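You operate a simulated robot arm through the tools that you are given. There is no shell and no other tool.

You run a simulated robot arm. Do the job below in one go: nothing can be reset, and whatever is moved stays where it is left.

JOB
Swap the blue heel in the clamp for the green heel.
Fine: free the clamp, stand the blue heel in the row with the other heels, then clamp the green one.

Only the result counts: the job must be done as asked and must still hold three seconds after the hand-in. Knocking over, shifting, dropping, spilling or breaking anything else fails it.

ROBOT AND FRAMES
A 7-joint arm with a two-finger parallel gripper, fixed in place. Base frame: the origin is at the foot of the arm, x ahead of it, y to its left, z up; the work surface is at about z = 80. Units: cm, rad, N and s.
With the tool pointing down near the work surface it reaches from about 36 to 86 cm from the base axis. Its first joint turns from -2.897 to 2.897 rad. Payload 3.43 kg.
The TCP is the grasp point between the finger pads, 3.4 cm short of the fingertips. In the tool frame z runs along the fingers and y along their closing line. The gripper opens to 12.8 cm. The fingers are 2.4 cm wide and 1.2 cm thick; the gripper's body (4.8 by 13 cm) begins 9.6 cm behind the TCP.
Orientation is that of the tool frame in the base frame, as a unit quaternion [x, y, z, w]. With the fingers straight down and closing along the base's y, the tool's x points along the base's -x, its y along +y and its z along -z.

CONTROLS
- The arm moves only by the tool arm_command. Its argument "moves" is a list of rows, each an object of numbers (a shift or turn left out is 0, a gripper value left out holds the last): "tx", "ty", "tz": the shift along the tool's x, y, z in cm; "wx", "wy", "wz": the turn, a rotation vector about the tool's x, y, z in rad; "hand": the gripper command, from -1 (shut) to 1 (fully open), values between in proportion. In form: [{"tx": .., "ty": .., "tz": .., "wx": .., "wy": .., "wz": .., "hand": ..}, ...]. A call has 1 to 20 rows; each row shifts and turns the commanded pose from where the row before left it, along the tool's axes as they then stand. Rows are played at 5 a second. More than 5 cm and 0.15 rad between two rows, or a gripper value outside its range, and nothing of the call is played. A pose out of reach is approached as far as the arm can. The call stops where the force on the tool passes 90 N (or 10 N more than at its start, if that is more) or the arm is blocked; 0.2 s more then pass. The fingers move at their own pace (about 15.3 cm/s each) and stop on an object; they squeeze with about 45 N. The grip force told is the motor's: it shows also when the fingers shut on nothing. Time passes only in rows, and 0.2 s behind the last, so rows that do not move let the fingers close. It gives the time, the measured TCP pose, the force on the tool (base axes), the opening and the grip force at its end, in the units of the frame above (readings bear some noise), with the torque about the TCP (base axes, N m) and any sound that the robot's microphone picked up, and new pictures: "views" is both (left out), scene, wrist or none.
- Cameras (640 x 400 px; columns grow to the right, rows downward): "scene" is fixed at [21.94, 65.04, 156.37]; the picture's right is [-0.69, -0.72, 0.00], its down [-0.46, 0.44, -0.77] and it looks along [0.55, -0.53, -0.64] (base axes); focal length 349 px, centre (320, 200). "wrist" rides on the gripper at [7.6, -1.1, -16] in the tool frame; the picture's right is [0.15, 0.99, 0.00], its down [-0.88, 0.13, -0.46] and it looks along [-0.45, 0.07, 0.89] (tool axes); focal length 234 px, centre (320, 200). There is no depth. A picture from a camera that has moved, and an enlarged one, comes with that camera's place and axes in the base frame and with its lens.
- inspect(camera, box): a new picture of the part [left, top, right, bottom] of that camera's present view, enlarged. It takes no simulated time.
- hand_in(): hands the job in; it is judged then, once.

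Places have to be worked out from the pictures, the camera data and where the tool is seen. Open the gripper and draw the arm clear of the work before you hand the job in, unless the task says otherwise.

The tools are called after "Call:" as a command line: name --argument value ..., lists and objects as JSON in quotes. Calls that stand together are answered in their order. arm_command: Moves the arm, as the interface text tells. Its arguments: {"type":"object","properties":{"moves":{"type":"array","items":{"type":"object","properties":{"tx":{"type":"number"},"ty":{"type":"number"},"tz":{"type":"number"},"wx":{"type":"number"},"wy":{"type":"number"},"wz":{"type":"number"},"hand":{"type":"number"}}}},"views":{"type":"string","enum":["both","scene","wrist","none"]}},"required":["moves"]} The other tools are called the same way: inspect (camera, box) takes an enlarged picture of a part of a camera's view; hand_in () hands the job in.

At the start:

```text
time_s: 0.0
tool_pos: [77.14, -2.21, 110.64]
tool_rot: [0.001, 1.0, 0.001, 0.0]
ft_force: [0.1, -0.4, -0.3]
wrist_torque: [-0.01, 0.01, -0.01]
gripper_width: 12.76
grip_force: 0.0
```

scene: 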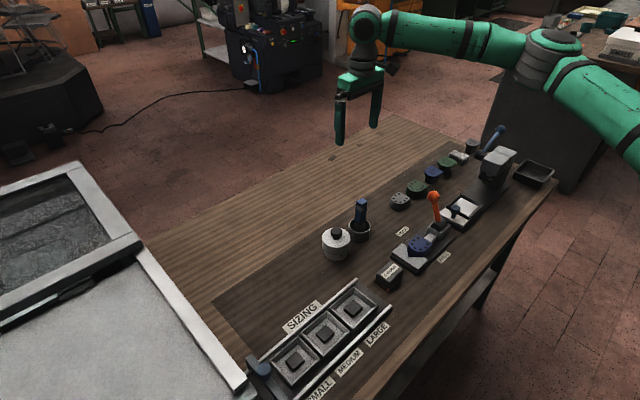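
wrist: 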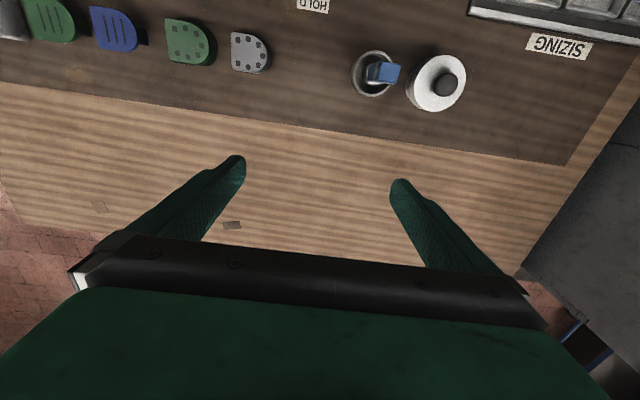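

I'll start by looking closely at the clamp and the row of heels before moving anything.

Call:
inspect --camera "scene" --box '[370, 120, 570, 290]'

Call:
inspect --camera "wrist" --box '[0, 0, 320, 120]'

Call:
inspect --camera "scene" --box '[370, 180, 490, 280]'

```text
2.35 times, centred on (470, 205) of scene
camera zoom: at [21.94, 65.04, 156.37], right [-0.69, -0.72, 0.0], down [-0.46, 0.44, -0.77], along [0.55, -0.53, -0.64], focal length 822 px, centre (-33, 188)
```

zoom: 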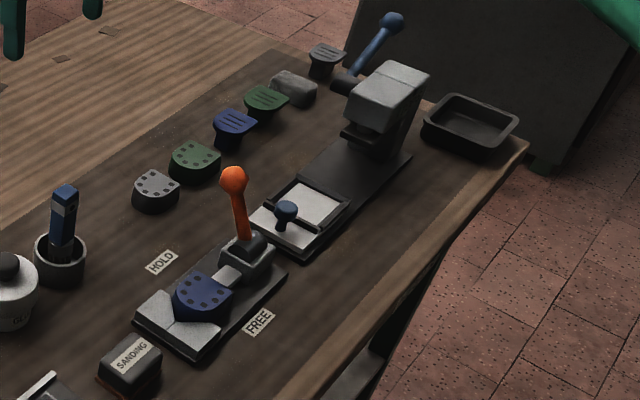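

```text
2.00 times, centred on (160, 60) of wrist
camera zoom: at [69.64, -3.43, 126.73], right [-0.15, 0.99, 0.0], down [0.88, 0.13, 0.46], along [0.45, 0.07, -0.89], focal length 468 px, centre (640, 480)
```

zoom: 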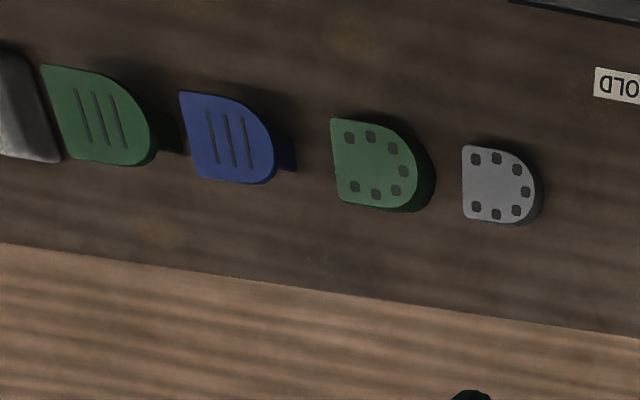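

```text
4.00 times, centred on (430, 230) of scene
camera zoom: at [21.94, 65.04, 156.37], right [-0.69, -0.72, 0.0], down [-0.46, 0.44, -0.77], along [0.55, -0.53, -0.64], focal length 1397 px, centre (-120, 80)
```

zoom: 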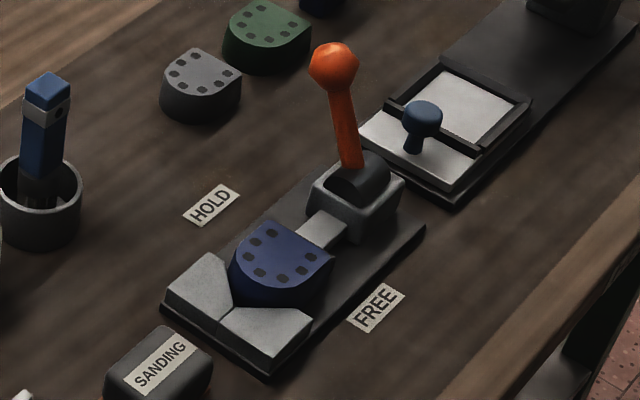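

The heels stand in a row at roughly x≈67, and the clamp is near (50, -1) with its orange lever leaning toward HOLD. I'll move the tool to about (57, -20) at the same height to see the row and clamp from above.

Call:
arm_command --moves '[{"tx": 3.4, "ty": -3}, {"tx": 3.4, "ty": -3}, {"tx": 3.4, "ty": -3}, {"tx": 3.4, "ty": -3}, {"tx": 3.4, "ty": -3}, {"tx": 3.4, "ty": -3}, {}, {}]' --views "both"

```text
time_s: 1.8
tool_pos: [56.6, -20.23, 110.87]
tool_rot: [0.002, 1.0, 0.0, 0.0]
ft_force: [-0.2, -0.4, -0.4]
wrist_torque: [0.0, -0.01, 0.02]
gripper_width: 12.77
grip_force: 0.0
camera wrist: at [49.17, -21.38, 126.84], right [-0.15, 0.99, 0.0], down [0.88, 0.13, 0.46], along [0.45, 0.07, -0.89], focal length 234 px, centre (320, 200)
```

scene: 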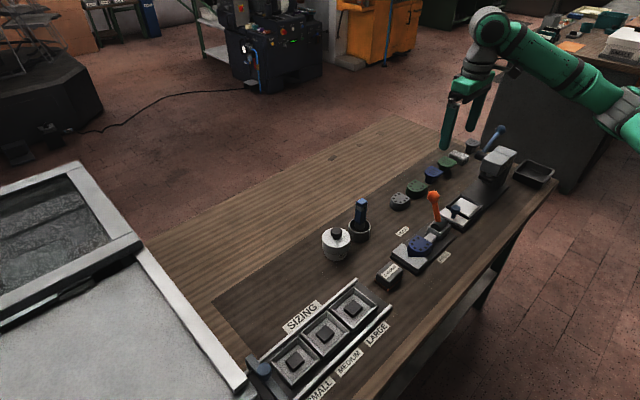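
wrist: 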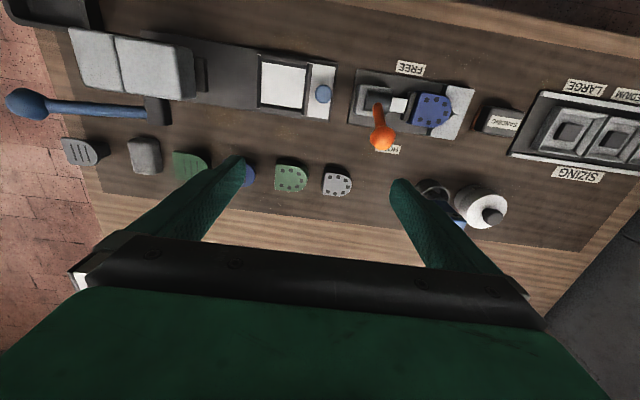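

The wrist view now covers the whole bench; I'll zoom in on the row and on the clamp to compare the two green pieces and read the lever.

Call:
inspect --camera "wrist" --box '[50, 110, 370, 220]'

Call:
inspect --camera "wrist" --box '[330, 50, 530, 160]'

Call:
inspect --camera "scene" --box '[380, 130, 490, 215]'

Call:
inspect --camera "scene" --box '[240, 275, 400, 400]'

```text
2.00 times, centred on (210, 165) of wrist
camera zoom: at [49.17, -21.38, 126.84], right [-0.15, 0.99, 0.0], down [0.88, 0.13, 0.46], along [0.45, 0.07, -0.89], focal length 468 px, centre (540, 270)
```

zoom: 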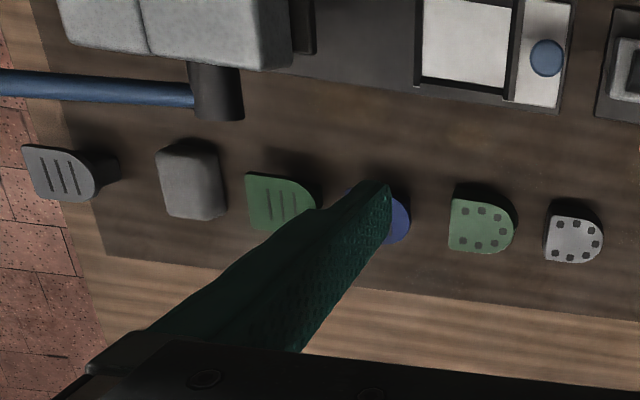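

```text
3.20 times, centred on (430, 105) of wrist
camera zoom: at [49.17, -21.38, 126.84], right [-0.15, 0.99, 0.0], down [0.88, 0.13, 0.46], along [0.45, 0.07, -0.89], focal length 749 px, centre (-32, 504)
```

zoom: 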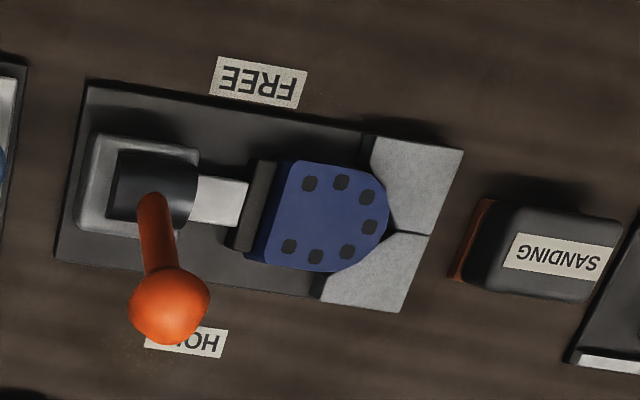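

```text
4.71 times, centred on (435, 172) of scene
camera zoom: at [21.94, 65.04, 156.37], right [-0.69, -0.72, 0.0], down [-0.46, 0.44, -0.77], along [0.55, -0.53, -0.64], focal length 1644 px, centre (-221, 329)
```

zoom: 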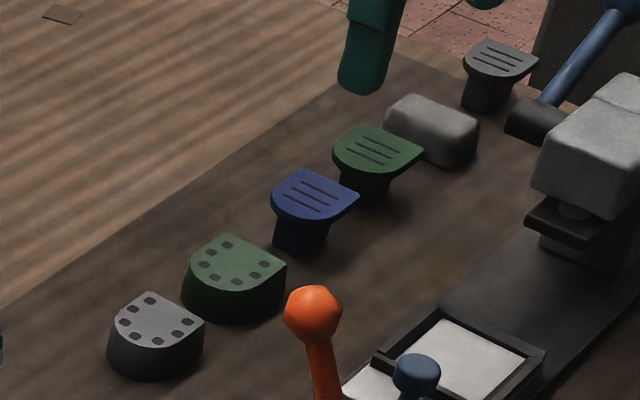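

```text
3.20 times, centred on (320, 338) of scene
camera zoom: at [21.94, 65.04, 156.37], right [-0.69, -0.72, 0.0], down [-0.46, 0.44, -0.77], along [0.55, -0.53, -0.64], focal length 1118 px, centre (320, -240)
```

zoom: 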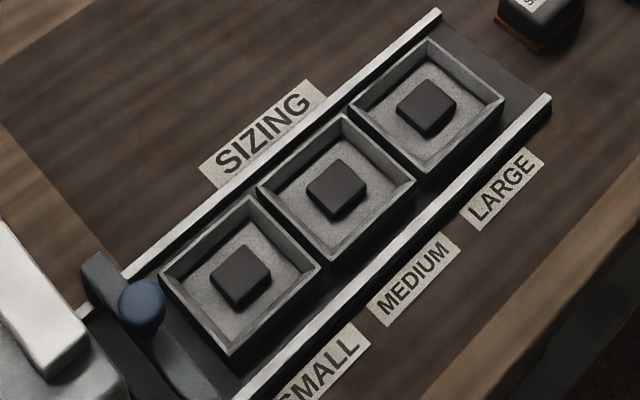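

Dots mark the block heels (grey, green, and the clamped blue); the lined pieces with narrow stems are a different kind, so the green heel I want is the dotted one at about (67, -23.5). I put the lever knob at about (54.9, -11.4, 93.5), leaning to HOLD. I'll shut the fingers and lower them on the knob's far (+x) side.

Call:
arm_command --moves '[{"tx": -1, "ty": 3, "hand": -1}, {"tx": -1.2, "ty": 3}, {"tx": -1, "ty": 2.8}, {}, {"tz": 4}, {"tz": 4}, {"tz": 4}, {"tz": 3}, {"tz": 2.3}, {}]' --views "both"

```text
time_s: 4.0
tool_pos: [59.87, -11.44, 93.38]
tool_rot: [0.0, 1.0, -0.001, 0.0]
ft_force: [-0.4, 0.2, 0.8]
wrist_torque: [-0.01, 0.01, -0.02]
gripper_width: 0.0
grip_force: 32.6
camera wrist: at [52.39, -12.64, 109.34], right [-0.15, 0.99, 0.0], down [0.88, 0.13, 0.46], along [0.45, 0.07, -0.89], focal length 234 px, centre (320, 200)
```

scene: 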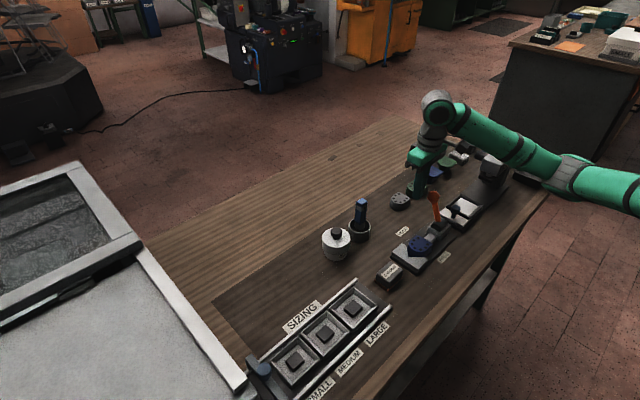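
wrist: 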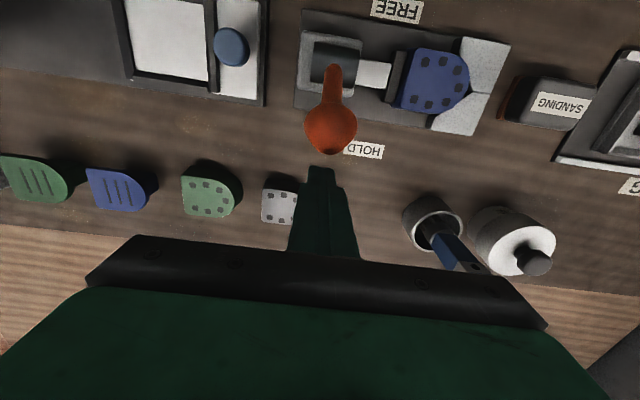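

The knob sits right in front of the closed fingers, confirmed at (54.85, -11.5). I'll push it toward -x (FREE) in small steps and watch the force.

Call:
arm_command --moves '[{"tx": 1.5}, {"tx": 1}, {"tx": 0.8}, {"tx": 0.8}, {"tx": 0.8}, {"tx": 0.8}, {"tx": 0.8}]' --views "both"

```text
time_s: 5.6
tool_pos: [53.34, -11.65, 93.42]
tool_rot: [0.002, 1.0, 0.0, 0.0]
ft_force: [1.0, -0.2, 0.3]
wrist_torque: [-0.04, 0.05, 0.01]
gripper_width: 0.0
grip_force: 32.9
camera wrist: at [45.84, -12.79, 109.46], right [-0.14, 0.99, 0.0], down [0.88, 0.13, 0.46], along [0.45, 0.07, -0.89], focal length 234 px, centre (320, 200)
```

scene: 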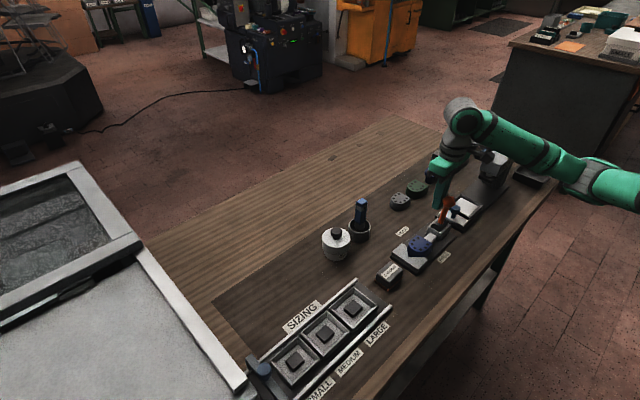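
wrist: 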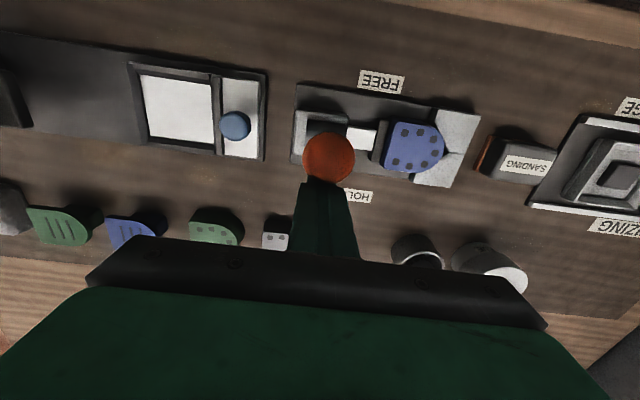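

The lever moves freely (about 1 N) and is now near vertical; the bar has begun to back off the heel. I'll keep pushing past centre toward FREE.

Call:
arm_command --moves '[{"tx": 0.8}, {"tx": 0.8}, {"tx": 0.8}, {"tx": 0.8}, {"tx": 0.8}, {"tx": 0.6}, {}]' --views "both"

Call:
inspect --camera "wrist" --box '[270, 60, 510, 210]'

Call:
inspect --camera "scene" --box '[370, 180, 490, 280]'

```text
time_s: 6.9
tool_pos: [50.29, -11.53, 93.72]
tool_rot: [0.008, 1.0, 0.002, 0.017]
ft_force: [26.1, 3.5, 2.9]
wrist_torque: [0.13, -0.9, -0.07]
gripper_width: 0.0
grip_force: 32.8
stopped in row 6: the force on the tool passed its limit at 100 N (the readings are from after the stop); the commanded pose is now the measured one
camera wrist: at [42.3, -12.7, 109.49], right [-0.13, 0.99, 0.0], down [0.87, 0.12, 0.48], along [0.48, 0.06, -0.87], focal length 234 px, centre (320, 200)
```

scene: 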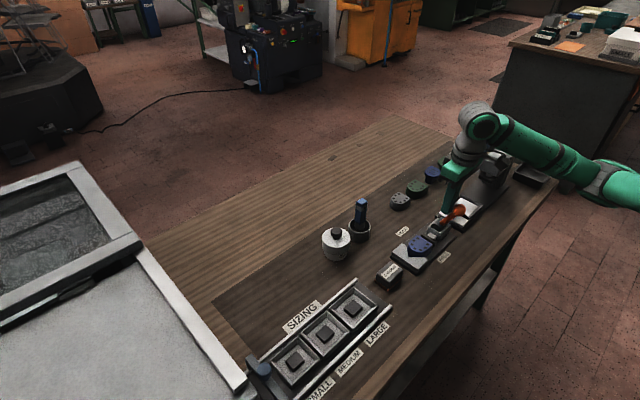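
wrist: 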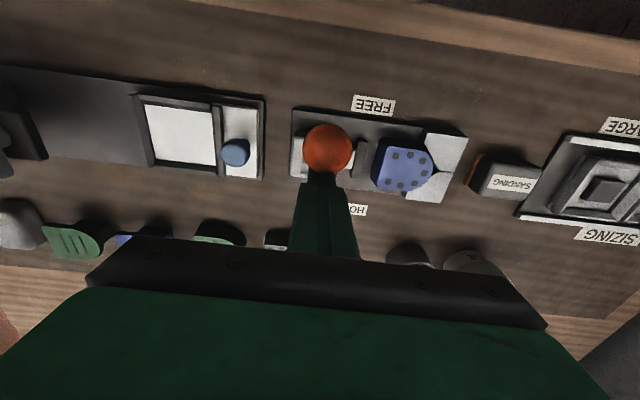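

```text
2.67 times, centred on (390, 135) of wrist
camera zoom: at [42.3, -12.7, 109.49], right [-0.13, 0.99, 0.0], down [0.87, 0.12, 0.48], along [0.48, 0.06, -0.87], focal length 624 px, centre (133, 373)
```

zoom: 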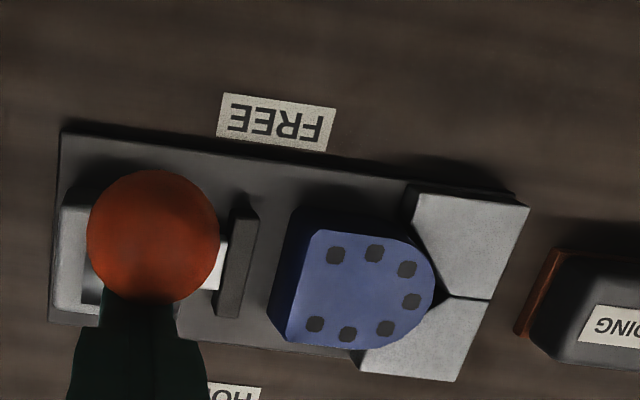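

```text
4.00 times, centred on (430, 230) of scene
camera zoom: at [21.94, 65.04, 156.37], right [-0.69, -0.72, 0.0], down [-0.46, 0.44, -0.77], along [0.55, -0.53, -0.64], focal length 1397 px, centre (-120, 80)
```

zoom: 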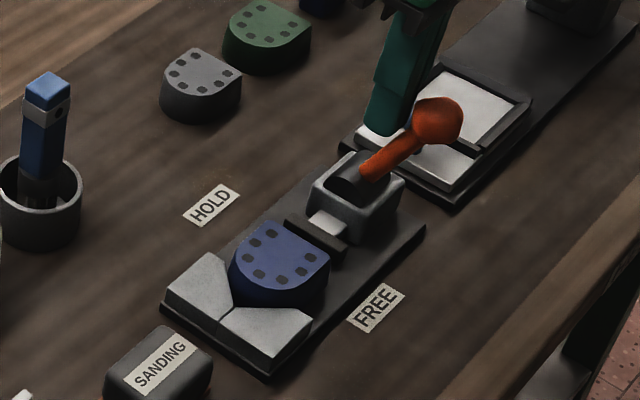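

The bar has drawn back about 2 cm from the blue heel and the lever is at its FREE stop, so the clamp is open. I'll back off, straighten the small tilt, rise, move above the blue heel, and yaw a quarter turn so the fingers close along x, clear of the V-block.

Call:
arm_command --moves '[{"tx": -2.5, "wy": 0.034, "wz": -0.016}, {"tz": -4.8}, {"tz": -4.8}, {"tz": -4.8}, {"tx": 1, "ty": 4.4}, {"tx": 1, "ty": 4.4, "hand": 0.7}, {"wz": 0.1428}, {"wz": 0.1428}, {"wz": 0.1428}, {"wz": 0.1428}, {"wz": 0.1428}, {"wz": 0.1428}, {"wz": 0.1428}, {"wz": 0.1428}, {"wz": 0.1428}, {"wz": 0.1428}, {"wz": 0.1428}, {}, {}]' --views "both"

Call:
inspect --camera "scene" --box '[370, 180, 490, 280]'

```text
time_s: 10.9
tool_pos: [50.81, -2.92, 108.29]
tool_rot: [0.706, 0.708, -0.002, -0.004]
ft_force: [0.0, 1.3, -0.3]
wrist_torque: [0.01, 0.0, 0.02]
gripper_width: 10.89
grip_force: 0.1
camera wrist: at [49.76, 4.67, 124.23], right [0.99, 0.15, -0.01], down [0.14, -0.88, 0.45], along [0.06, -0.45, -0.89], focal length 234 px, centre (320, 200)
```

scene: 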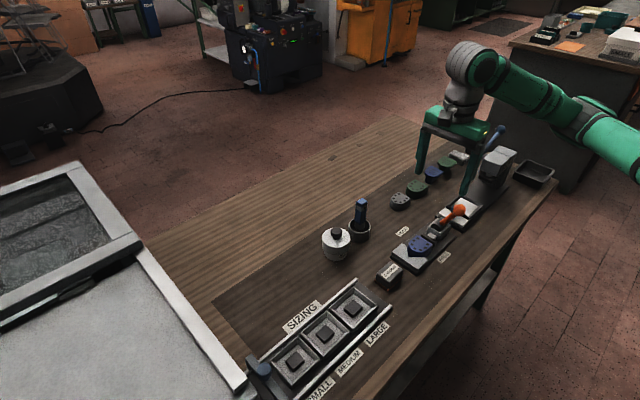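
wrist: 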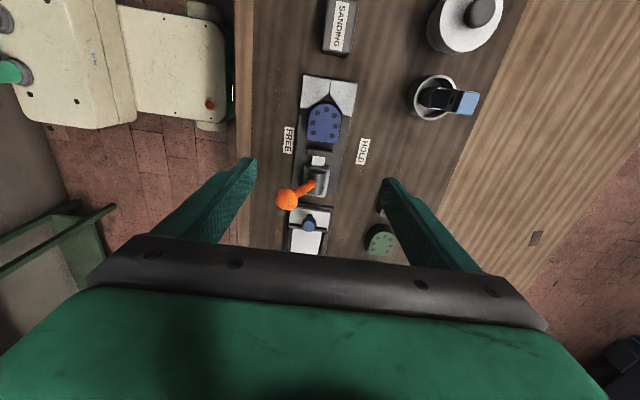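

```text
4.00 times, centred on (430, 230) of scene
camera zoom: at [21.94, 65.04, 156.37], right [-0.69, -0.72, 0.0], down [-0.46, 0.44, -0.77], along [0.55, -0.53, -0.64], focal length 1397 px, centre (-120, 80)
```

zoom: 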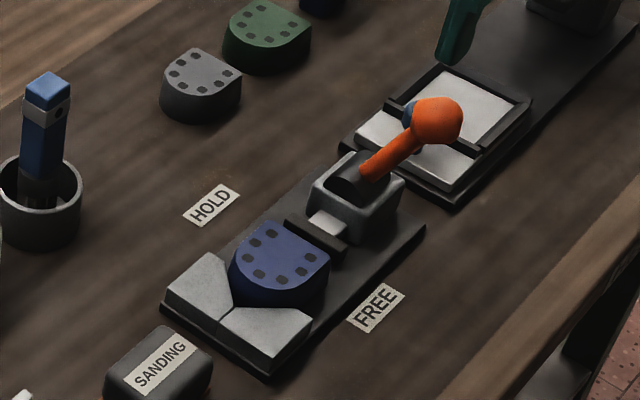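

The arm took the quarter turn well and the lever stays in FREE. I'll zoom the wrist view on the blue heel to fix its exact place and outline.

Call:
inspect --camera "wrist" --box '[270, 60, 400, 160]'

Call:
inspect --camera "wrist" --box '[260, 60, 480, 260]'

```text
4.00 times, centred on (335, 110) of wrist
camera zoom: at [49.76, 4.67, 124.23], right [0.99, 0.15, -0.01], down [0.14, -0.88, 0.45], along [0.06, -0.45, -0.89], focal length 937 px, centre (260, 560)
```

zoom: 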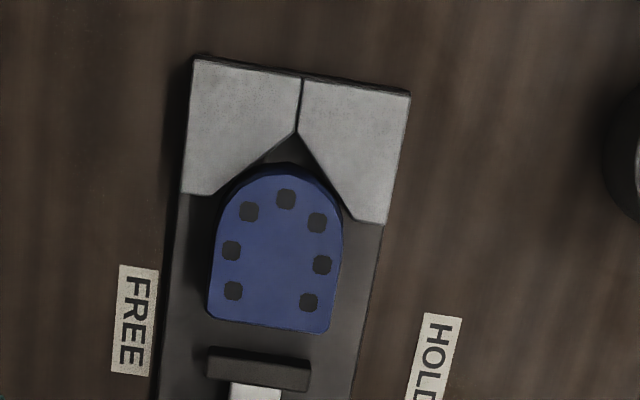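

```text
2.00 times, centred on (370, 160) of wrist
camera zoom: at [49.76, 4.67, 124.23], right [0.99, 0.15, -0.01], down [0.14, -0.88, 0.45], along [0.06, -0.45, -0.89], focal length 468 px, centre (220, 280)
```

zoom: 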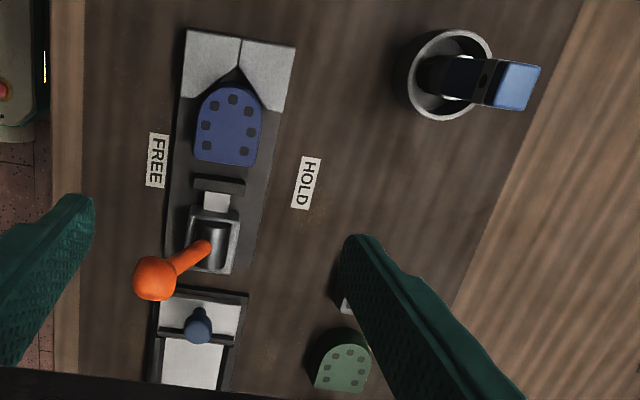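

The blue heel spans x 48.4–53.6 and y −4.25 to 1.8, with its top near z 84.6, and the V-jaws start at y≈0.2. I'll descend over x=51.0, y=−2.4 and stop above the base plate with the fingers still open, then check.

Call:
arm_command --moves '[{"tx": 0.5, "ty": 0.2, "wx": -0.008}, {"tz": 4.5}, {"tz": 4.5}, {"tz": 4}, {"tz": 3}, {"tz": 2}, {"tz": 1.5}, {}]' --views "both"

Call:
inspect --camera "scene" --box '[370, 160, 490, 280]'

Call:
inspect --camera "wrist" --box '[200, 0, 480, 220]'

```text
time_s: 12.7
tool_pos: [50.85, -2.32, 88.6]
tool_rot: [0.704, 0.71, 0.002, -0.002]
ft_force: [0.0, -0.1, 0.2]
wrist_torque: [0.01, 0.03, 0.02]
gripper_width: 10.89
grip_force: 0.1
camera wrist: at [49.8, 5.18, 104.56], right [0.99, 0.15, 0.0], down [0.13, -0.88, 0.45], along [0.07, -0.45, -0.89], focal length 234 px, centre (320, 200)
```

scene: 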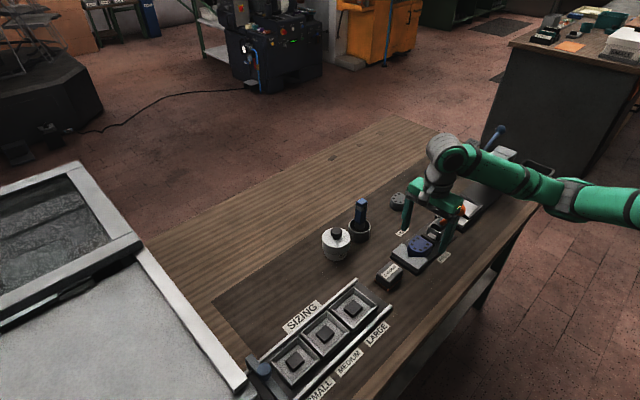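
wrist: 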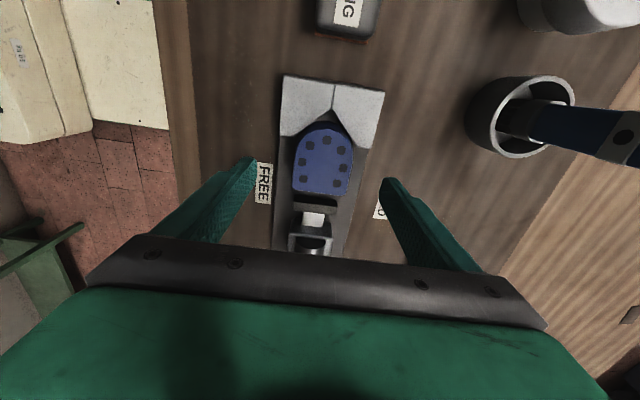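

```text
3.33 times, centred on (430, 220) of scene
camera zoom: at [21.94, 65.04, 156.37], right [-0.69, -0.72, 0.0], down [-0.46, 0.44, -0.77], along [0.55, -0.53, -0.64], focal length 1164 px, centre (-47, 133)
```

zoom: 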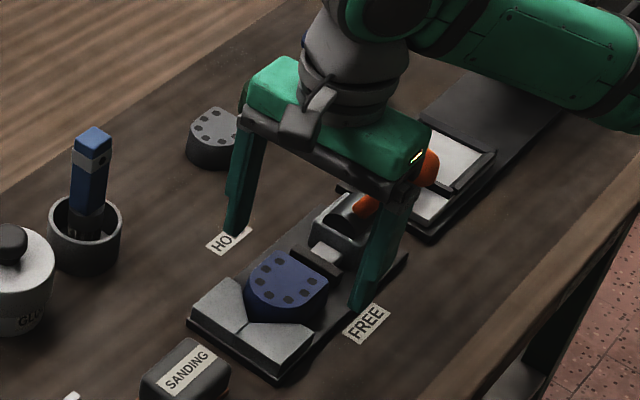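

```text
1.82 times, centred on (340, 110) of wrist
camera zoom: at [49.8, 5.18, 104.56], right [0.99, 0.15, 0.0], down [0.13, -0.88, 0.45], along [0.07, -0.45, -0.89], focal length 426 px, centre (284, 364)
```

zoom: 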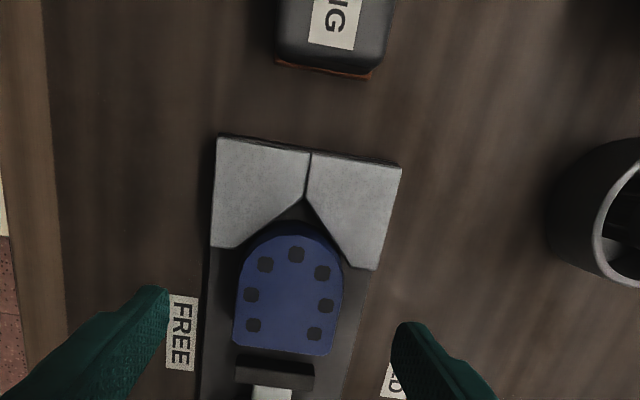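

Fingers straddle the heel with good clearance on both sides. I'll shift 0.2 cm in +x, lower to TCP z≈85.2 (tips just above the plate) and close.

Call:
arm_command --moves '[{"ty": 0.2, "tz": 1.4}, {"tz": 1.2}, {"tz": 0.8}, {}, {"hand": -1}, {}, {}, {}]' --views "both"

Call:
inspect --camera "scene" --box '[370, 160, 490, 280]'

Call:
inspect --camera "wrist" --box '[200, 20, 480, 240]'

```text
time_s: 14.5
tool_pos: [51.17, -2.21, 85.3]
tool_rot: [0.706, 0.709, 0.002, -0.001]
ft_force: [-5.3, -4.0, -1.1]
wrist_torque: [-0.22, 0.25, 0.11]
gripper_width: 5.51
grip_force: 45.1
camera wrist: at [50.07, 5.27, 101.3], right [0.99, 0.15, 0.0], down [0.13, -0.88, 0.45], along [0.07, -0.45, -0.89], focal length 234 px, centre (320, 200)
```

scene: 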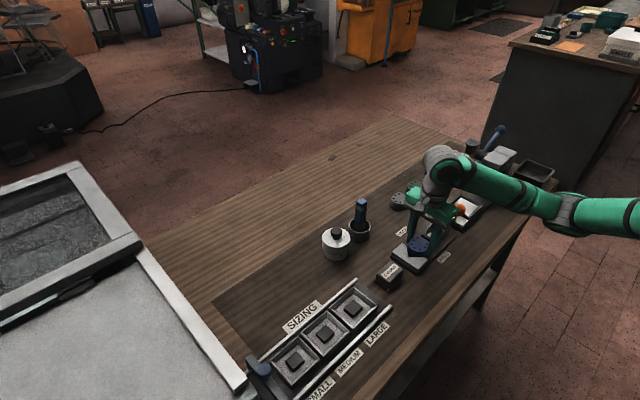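
wrist: 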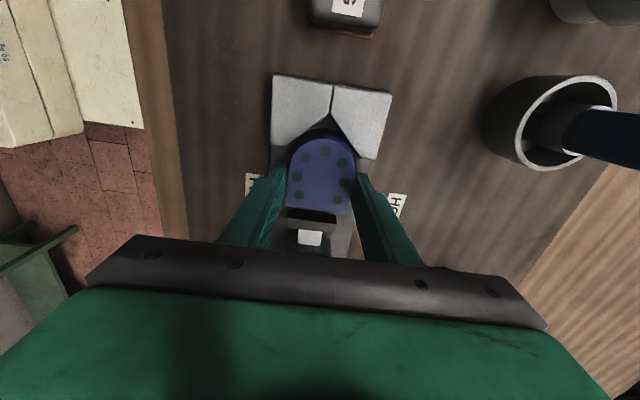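

```text
3.33 times, centred on (430, 220) of scene
camera zoom: at [21.94, 65.04, 156.37], right [-0.69, -0.72, 0.0], down [-0.46, 0.44, -0.77], along [0.55, -0.53, -0.64], focal length 1164 px, centre (-47, 133)
```

zoom: 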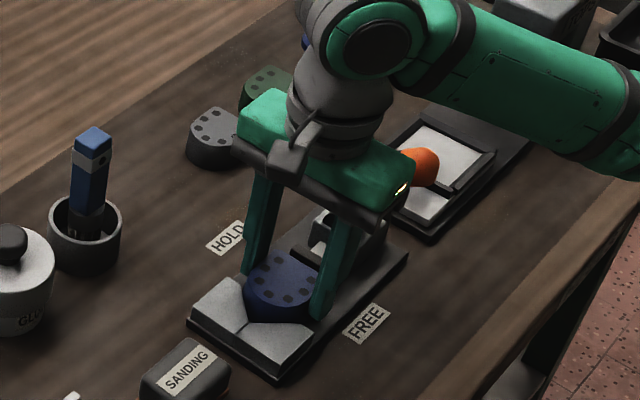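

```text
1.82 times, centred on (340, 130) of wrist
camera zoom: at [50.07, 5.27, 101.3], right [0.99, 0.15, 0.0], down [0.13, -0.88, 0.45], along [0.07, -0.45, -0.89], focal length 426 px, centre (284, 327)
```

zoom: 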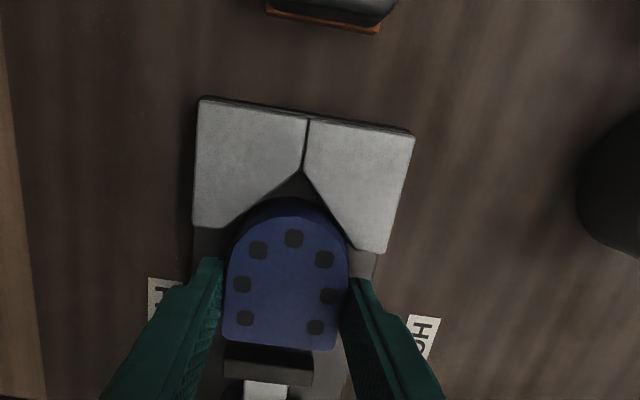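

The heel is held (opening 5.5 cm, grip 45 N). I'll lift it straight up, look, and then carry it toward the free end of the row: heels sit at y≈−15 and −24 (about 9.3 cm apart), so its slot is around (67, −5.8).

Call:
arm_command --moves '[{"tx": -0.2, "tz": -0.6}, {"tz": -1.5}, {"tz": -3}, {"tz": -4}, {"tz": -3}, {}]' --views "both"

Call:
inspect --camera "scene" --box '[360, 140, 500, 270]'

```text
time_s: 15.9
tool_pos: [51.0, -2.52, 97.5]
tool_rot: [0.706, 0.708, 0.001, -0.001]
ft_force: [-0.6, -0.2, -1.7]
wrist_torque: [-0.05, 0.0, 0.02]
gripper_width: 5.47
grip_force: 45.0
camera wrist: at [49.98, 5.03, 113.48], right [0.99, 0.15, 0.0], down [0.13, -0.88, 0.45], along [0.07, -0.45, -0.89], focal length 234 px, centre (320, 200)
```

scene: 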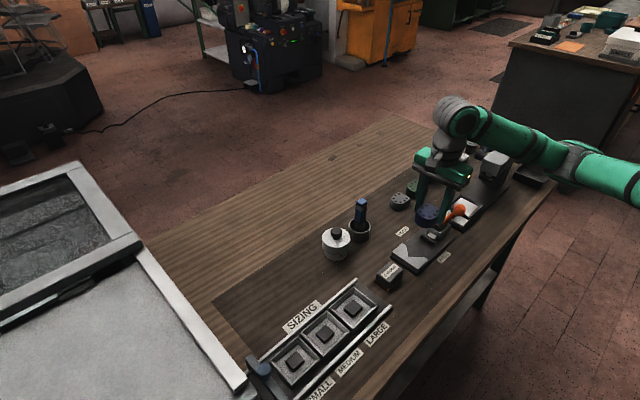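
wrist: 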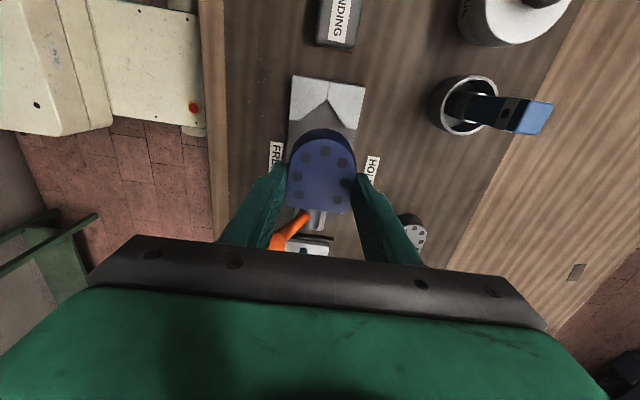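

```text
3.08 times, centred on (430, 205) of scene
camera zoom: at [21.94, 65.04, 156.37], right [-0.69, -0.72, 0.0], down [-0.46, 0.44, -0.77], along [0.55, -0.53, -0.64], focal length 1075 px, centre (-18, 185)
```

zoom: 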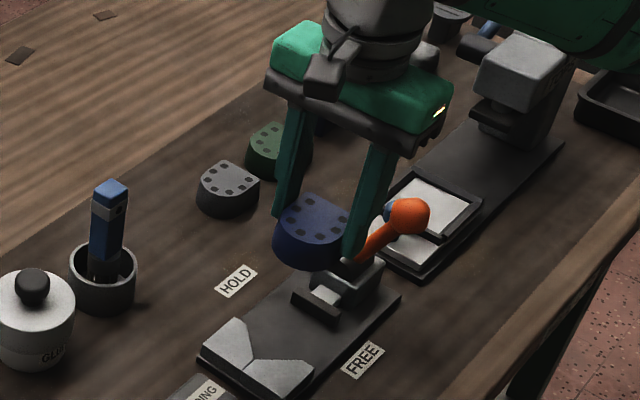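

The heel hangs level and clear of the clamp. I'll carry it over to (67, −6.8 TCP) and lower to a few centimetres above the bench.

Call:
arm_command --moves '[{"ty": 4, "tx": -1.07}, {"ty": 4, "tx": -1.07}, {"ty": 4, "tx": -1.07}, {"ty": 4, "tx": -1.07}, {}, {"tz": 4}, {"tz": 3}, {"tz": 1.5}, {}]' --views "both"

Call:
inspect --camera "scene" --box '[340, 140, 480, 270]'

Call:
inspect --camera "wrist" --box '[180, 20, 460, 280]'

```text
time_s: 17.9
tool_pos: [67.17, -6.69, 89.03]
tool_rot: [0.706, 0.709, 0.002, -0.001]
ft_force: [0.0, -0.4, -1.9]
wrist_torque: [0.0, -0.01, -0.01]
gripper_width: 5.49
grip_force: 45.3
camera wrist: at [66.11, 0.83, 104.96], right [0.99, 0.15, 0.0], down [0.13, -0.88, 0.45], along [0.07, -0.45, -0.89], focal length 234 px, centre (320, 200)
```

scene: 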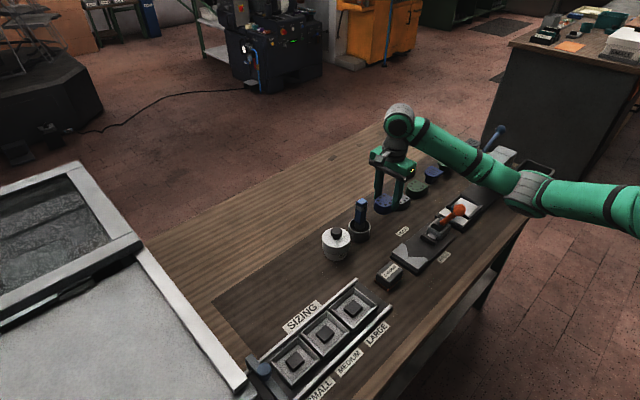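
wrist: 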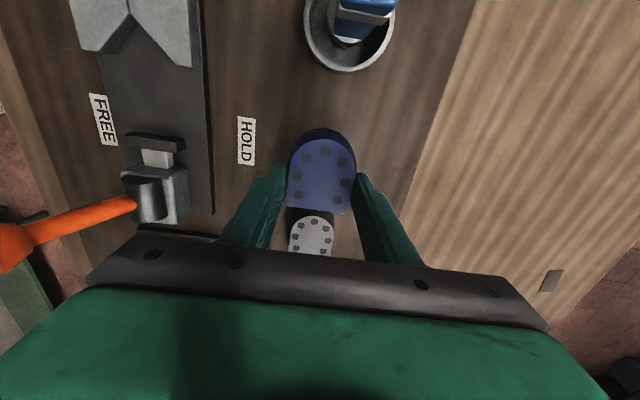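

```text
3.08 times, centred on (410, 205) of scene
camera zoom: at [21.94, 65.04, 156.37], right [-0.69, -0.72, 0.0], down [-0.46, 0.44, -0.77], along [0.55, -0.53, -0.64], focal length 1075 px, centre (43, 185)
```

zoom: 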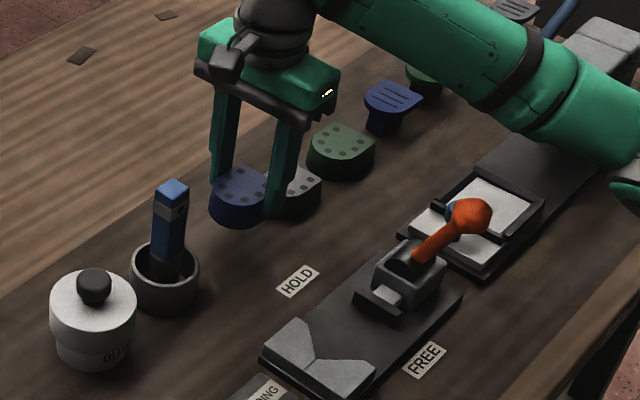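

```text
1.54 times, centred on (320, 150) of wrist
camera zoom: at [66.11, 0.83, 104.96], right [0.99, 0.15, 0.0], down [0.13, -0.88, 0.45], along [0.07, -0.45, -0.89], focal length 360 px, centre (320, 277)
```

zoom: 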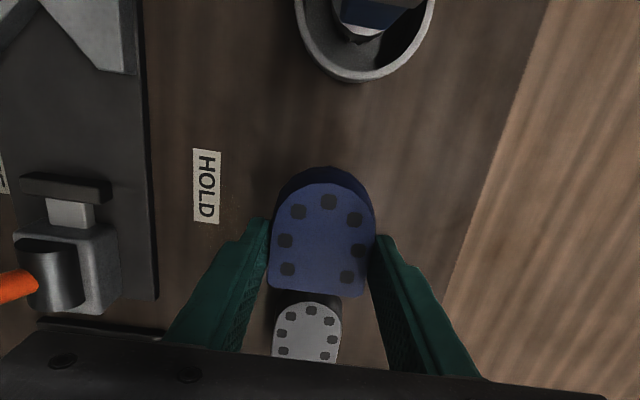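

The slot has about 4 cm free on either side (grey heel behind, pot ahead). I'll lower in small steps and watch the vertical force for bench contact.

Call:
arm_command --moves '[{"ty": 0.2, "tz": 1.5}, {"tz": 1.5}, {"tz": 0.6}, {}]' --views "none"

Call:
arm_command --moves '[{"tz": 0.3}, {"tz": 0.2}, {}]' --views "none"

```text
time_s: 18.9
tool_pos: [67.43, -6.9, 85.25]
tool_rot: [0.706, 0.708, 0.001, -0.002]
ft_force: [0.2, -0.1, -1.3]
wrist_torque: [-0.01, 0.04, 0.0]
gripper_width: 5.52
grip_force: 45.6
```

```text
time_s: 19.7
tool_pos: [67.25, -6.76, 84.71]
tool_rot: [0.707, 0.707, 0.001, -0.001]
ft_force: [-0.5, 0.1, -0.5]
wrist_torque: [0.03, -0.07, -0.02]
gripper_width: 5.5
grip_force: 44.9
```

No contact yet at TCP z 84.7; I'll continue downward in 0.2 cm steps.

Call:
arm_command --moves '[{"tz": 0.2}, {"tz": 0.15}, {}]' --views "none"

Call:
inspect --camera "scene" --box '[340, 150, 440, 250]'

```text
time_s: 20.5
tool_pos: [67.27, -6.67, 84.29]
tool_rot: [0.706, 0.708, 0.001, -0.001]
ft_force: [-0.2, 0.0, -0.7]
wrist_torque: [0.01, -0.01, -0.03]
gripper_width: 5.48
grip_force: 45.1
```

```text
4.00 times, centred on (390, 200) of scene
camera zoom: at [21.94, 65.04, 156.37], right [-0.69, -0.72, 0.0], down [-0.46, 0.44, -0.77], along [0.55, -0.53, -0.64], focal length 1397 px, centre (40, 200)
```

zoom: 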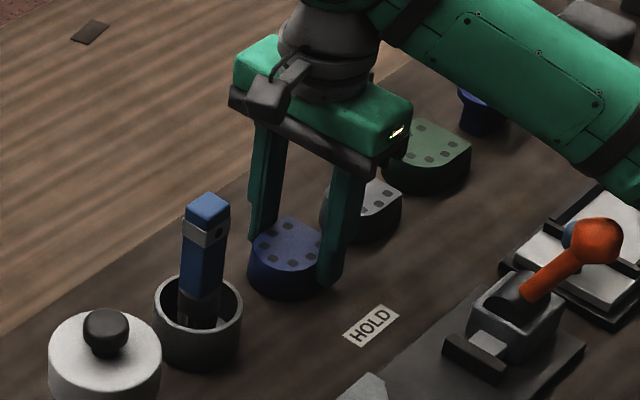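

Still carrying the heel's weight with no clear contact; I'll go on in finer steps.

Call:
arm_command --moves '[{"tz": 0.15}, {}]' --views "none"

Call:
arm_command --moves '[{"tz": 0.15}, {}]' --views "none"

Call:
arm_command --moves '[{"tz": 0.15}, {}]' --views "none"

```text
time_s: 21.1
tool_pos: [67.26, -6.66, 84.38]
tool_rot: [0.706, 0.708, 0.002, -0.001]
ft_force: [0.0, 0.3, 3.9]
wrist_torque: [-0.14, 0.17, -0.01]
gripper_width: 5.51
grip_force: 45.3
```

```text
time_s: 21.7
tool_pos: [67.29, -6.57, 84.34]
tool_rot: [0.705, 0.709, 0.002, -0.001]
ft_force: [-3.4, 4.3, 23.4]
wrist_torque: [0.2, 0.53, 0.0]
gripper_width: 5.48
grip_force: 45.3
```

```text
time_s: 22.3
tool_pos: [67.32, -6.73, 84.06]
tool_rot: [0.706, 0.708, 0.002, 0.0]
ft_force: [-2.4, 6.5, 38.4]
wrist_torque: [0.21, 0.1, 0.01]
gripper_width: 5.49
grip_force: 45.0
```

The heel is on the bench (force rising to 38 N up). I'll ease off a touch, open the fingers, and rise straight up.

Call:
arm_command --moves '[{"tz": -0.25}, {}, {"hand": 0.4}, {}, {}, {"tz": -1}, {"tz": -3}, {"tz": -4.5}, {"tz": -4.5}, {}]' --views "both"

Call:
inspect --camera "scene" --box '[340, 140, 480, 270]'

Call:
inspect --camera "wrist" --box '[180, 20, 460, 280]'

```text
time_s: 24.5
tool_pos: [67.2, -6.82, 97.06]
tool_rot: [0.706, 0.708, 0.002, -0.001]
ft_force: [0.4, -0.8, 0.3]
wrist_torque: [0.0, -0.02, -0.02]
gripper_width: 8.94
grip_force: 0.0
camera wrist: at [66.18, 0.83, 113.18], right [0.99, 0.15, 0.0], down [0.13, -0.88, 0.45], along [0.07, -0.45, -0.89], focal length 234 px, centre (320, 200)
```

scene: 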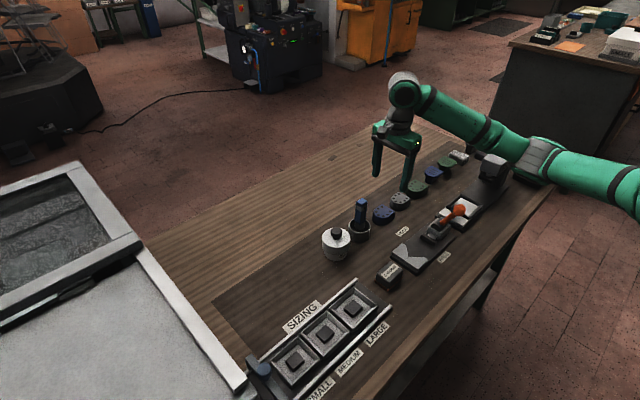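
wrist: 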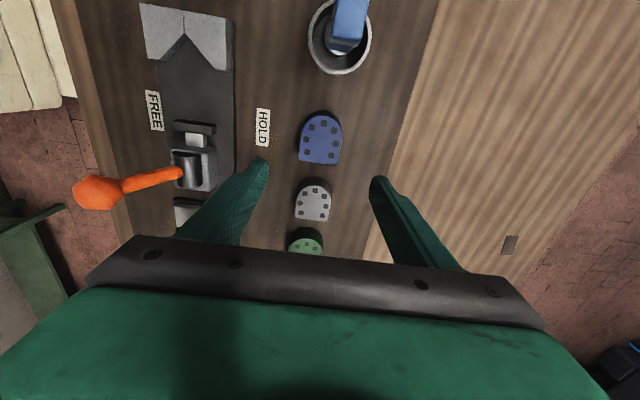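

```text
3.08 times, centred on (410, 205) of scene
camera zoom: at [21.94, 65.04, 156.37], right [-0.69, -0.72, 0.0], down [-0.46, 0.44, -0.77], along [0.55, -0.53, -0.64], focal length 1075 px, centre (43, 185)
```

zoom: 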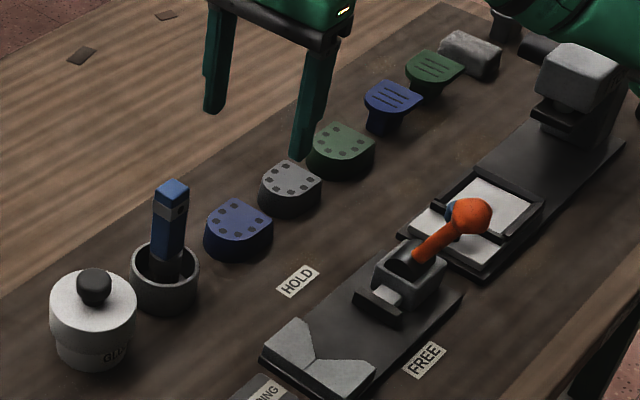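

```text
1.54 times, centred on (320, 150) of wrist
camera zoom: at [66.18, 0.83, 113.18], right [0.99, 0.15, 0.0], down [0.13, -0.88, 0.45], along [0.07, -0.45, -0.89], focal length 360 px, centre (320, 277)
```

zoom: 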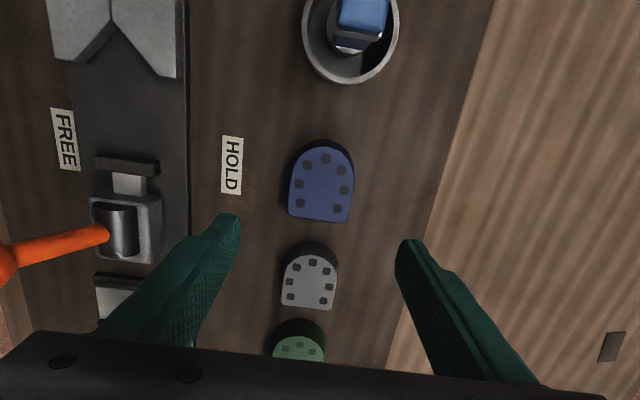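

The blue heel stands in the row and nothing else moved. Next I'll move back over the green dotted heel, staying high, to measure it.

Call:
arm_command --moves '[{"tx": -4, "tz": -1}, {"tx": -4, "tz": -1}, {"tx": -4, "tz": -1, "hand": 0.6}, {}, {}]' --views "both"

Call:
inspect --camera "wrist" --box '[240, 80, 400, 240]'

Call:
inspect --camera "scene" --box '[370, 130, 490, 250]'

```text
time_s: 25.7
tool_pos: [67.5, -18.65, 100.07]
tool_rot: [0.706, 0.709, 0.001, -0.001]
ft_force: [-0.1, 0.7, 0.0]
wrist_torque: [-0.01, 0.01, -0.02]
gripper_width: 10.24
grip_force: 0.0
camera wrist: at [66.41, -11.27, 116.1], right [0.99, 0.15, 0.0], down [0.13, -0.88, 0.45], along [0.07, -0.45, -0.89], focal length 234 px, centre (320, 200)
```

scene: 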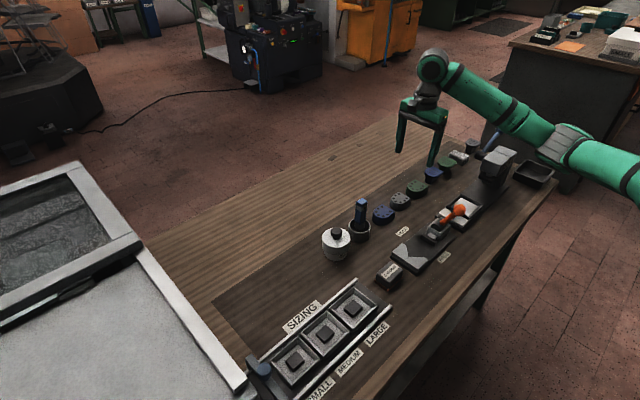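
wrist: 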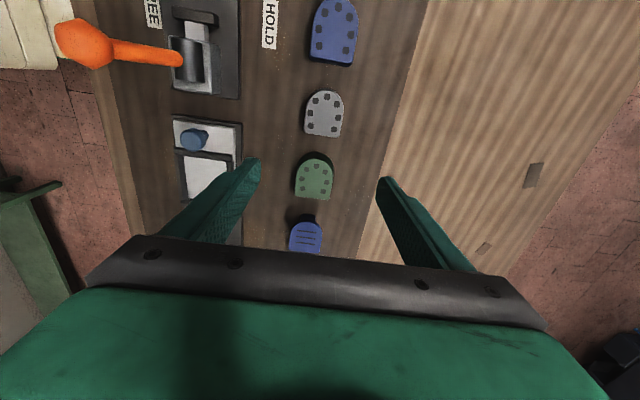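

```text
2.50 times, centred on (320, 160) of wrist
camera zoom: at [66.41, -11.27, 116.1], right [0.99, 0.15, 0.0], down [0.13, -0.88, 0.45], along [0.07, -0.45, -0.89], focal length 585 px, centre (320, 300)
```

zoom: 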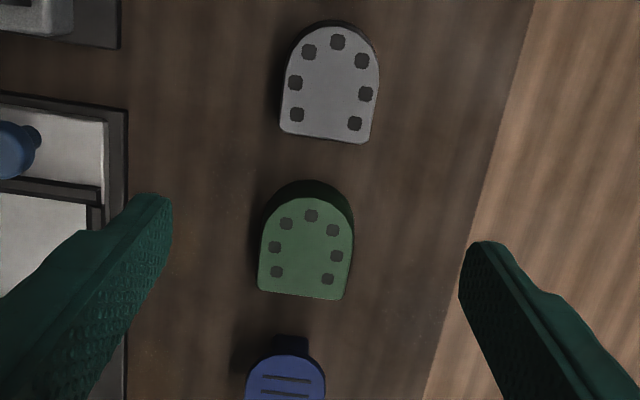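

```text
3.33 times, centred on (430, 190) of scene
camera zoom: at [21.94, 65.04, 156.37], right [-0.69, -0.72, 0.0], down [-0.46, 0.44, -0.77], along [0.55, -0.53, -0.64], focal length 1164 px, centre (-47, 233)
```

zoom: 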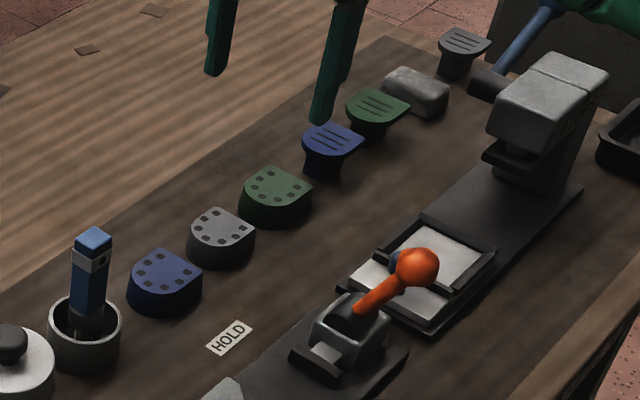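

The green heel spans x≈65.0–70.4, y≈−27.4 to −21.2. I'll position at (67.7, −25.4), the same spot relative to its flat back as I used on the blue one, and come down to just above grip height.

Call:
arm_command --moves '[{"tx": -3.4, "ty": 0.1}, {"tx": -3.35, "ty": 0.1}, {}, {"tz": 4}, {"tz": 4}, {"tz": 3}, {"tz": 1}, {}]' --views "both"

Call:
inspect --camera "wrist" --box '[200, 60, 440, 260]'

Call:
inspect --camera "scene" --box '[370, 130, 490, 250]'

```text
time_s: 27.5
tool_pos: [67.4, -25.52, 88.09]
tool_rot: [0.706, 0.708, 0.001, -0.001]
ft_force: [-0.5, 0.3, 0.8]
wrist_torque: [0.01, -0.02, -0.02]
gripper_width: 10.22
grip_force: 0.1
camera wrist: at [66.48, -18.03, 104.18], right [0.99, 0.15, 0.0], down [0.13, -0.88, 0.45], along [0.07, -0.45, -0.89], focal length 234 px, centre (320, 200)
```

scene: 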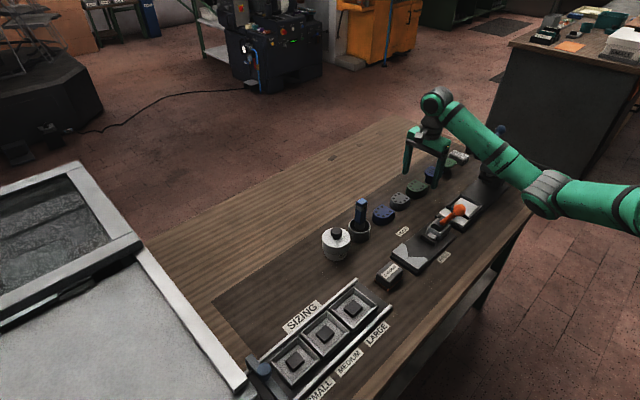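
wrist: 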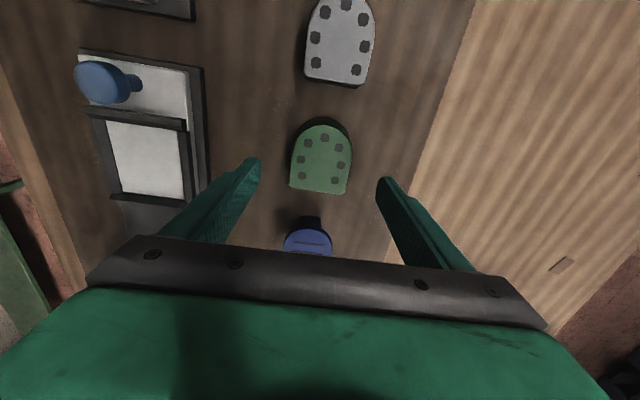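

```text
2.00 times, centred on (320, 160) of wrist
camera zoom: at [66.48, -18.03, 104.18], right [0.99, 0.15, 0.0], down [0.13, -0.88, 0.45], along [0.07, -0.45, -0.89], focal length 468 px, centre (320, 280)
```

zoom: 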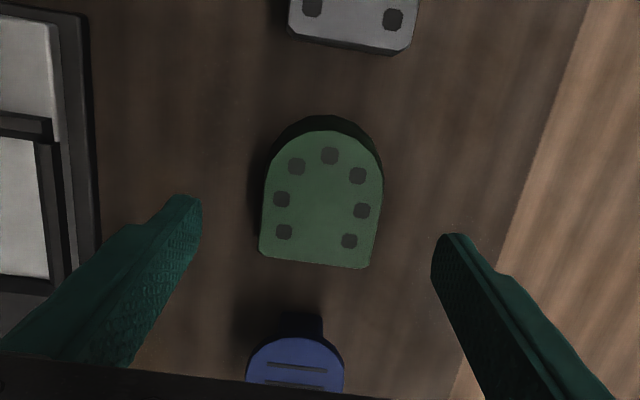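

```text
3.33 times, centred on (430, 190) of scene
camera zoom: at [21.94, 65.04, 156.37], right [-0.69, -0.72, 0.0], down [-0.46, 0.44, -0.77], along [0.55, -0.53, -0.64], focal length 1164 px, centre (-47, 233)
```

zoom: 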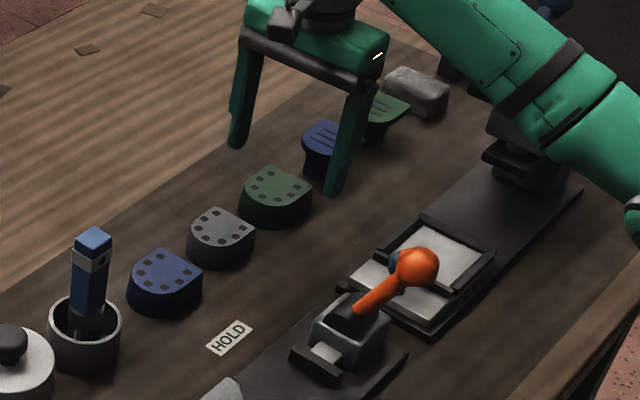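

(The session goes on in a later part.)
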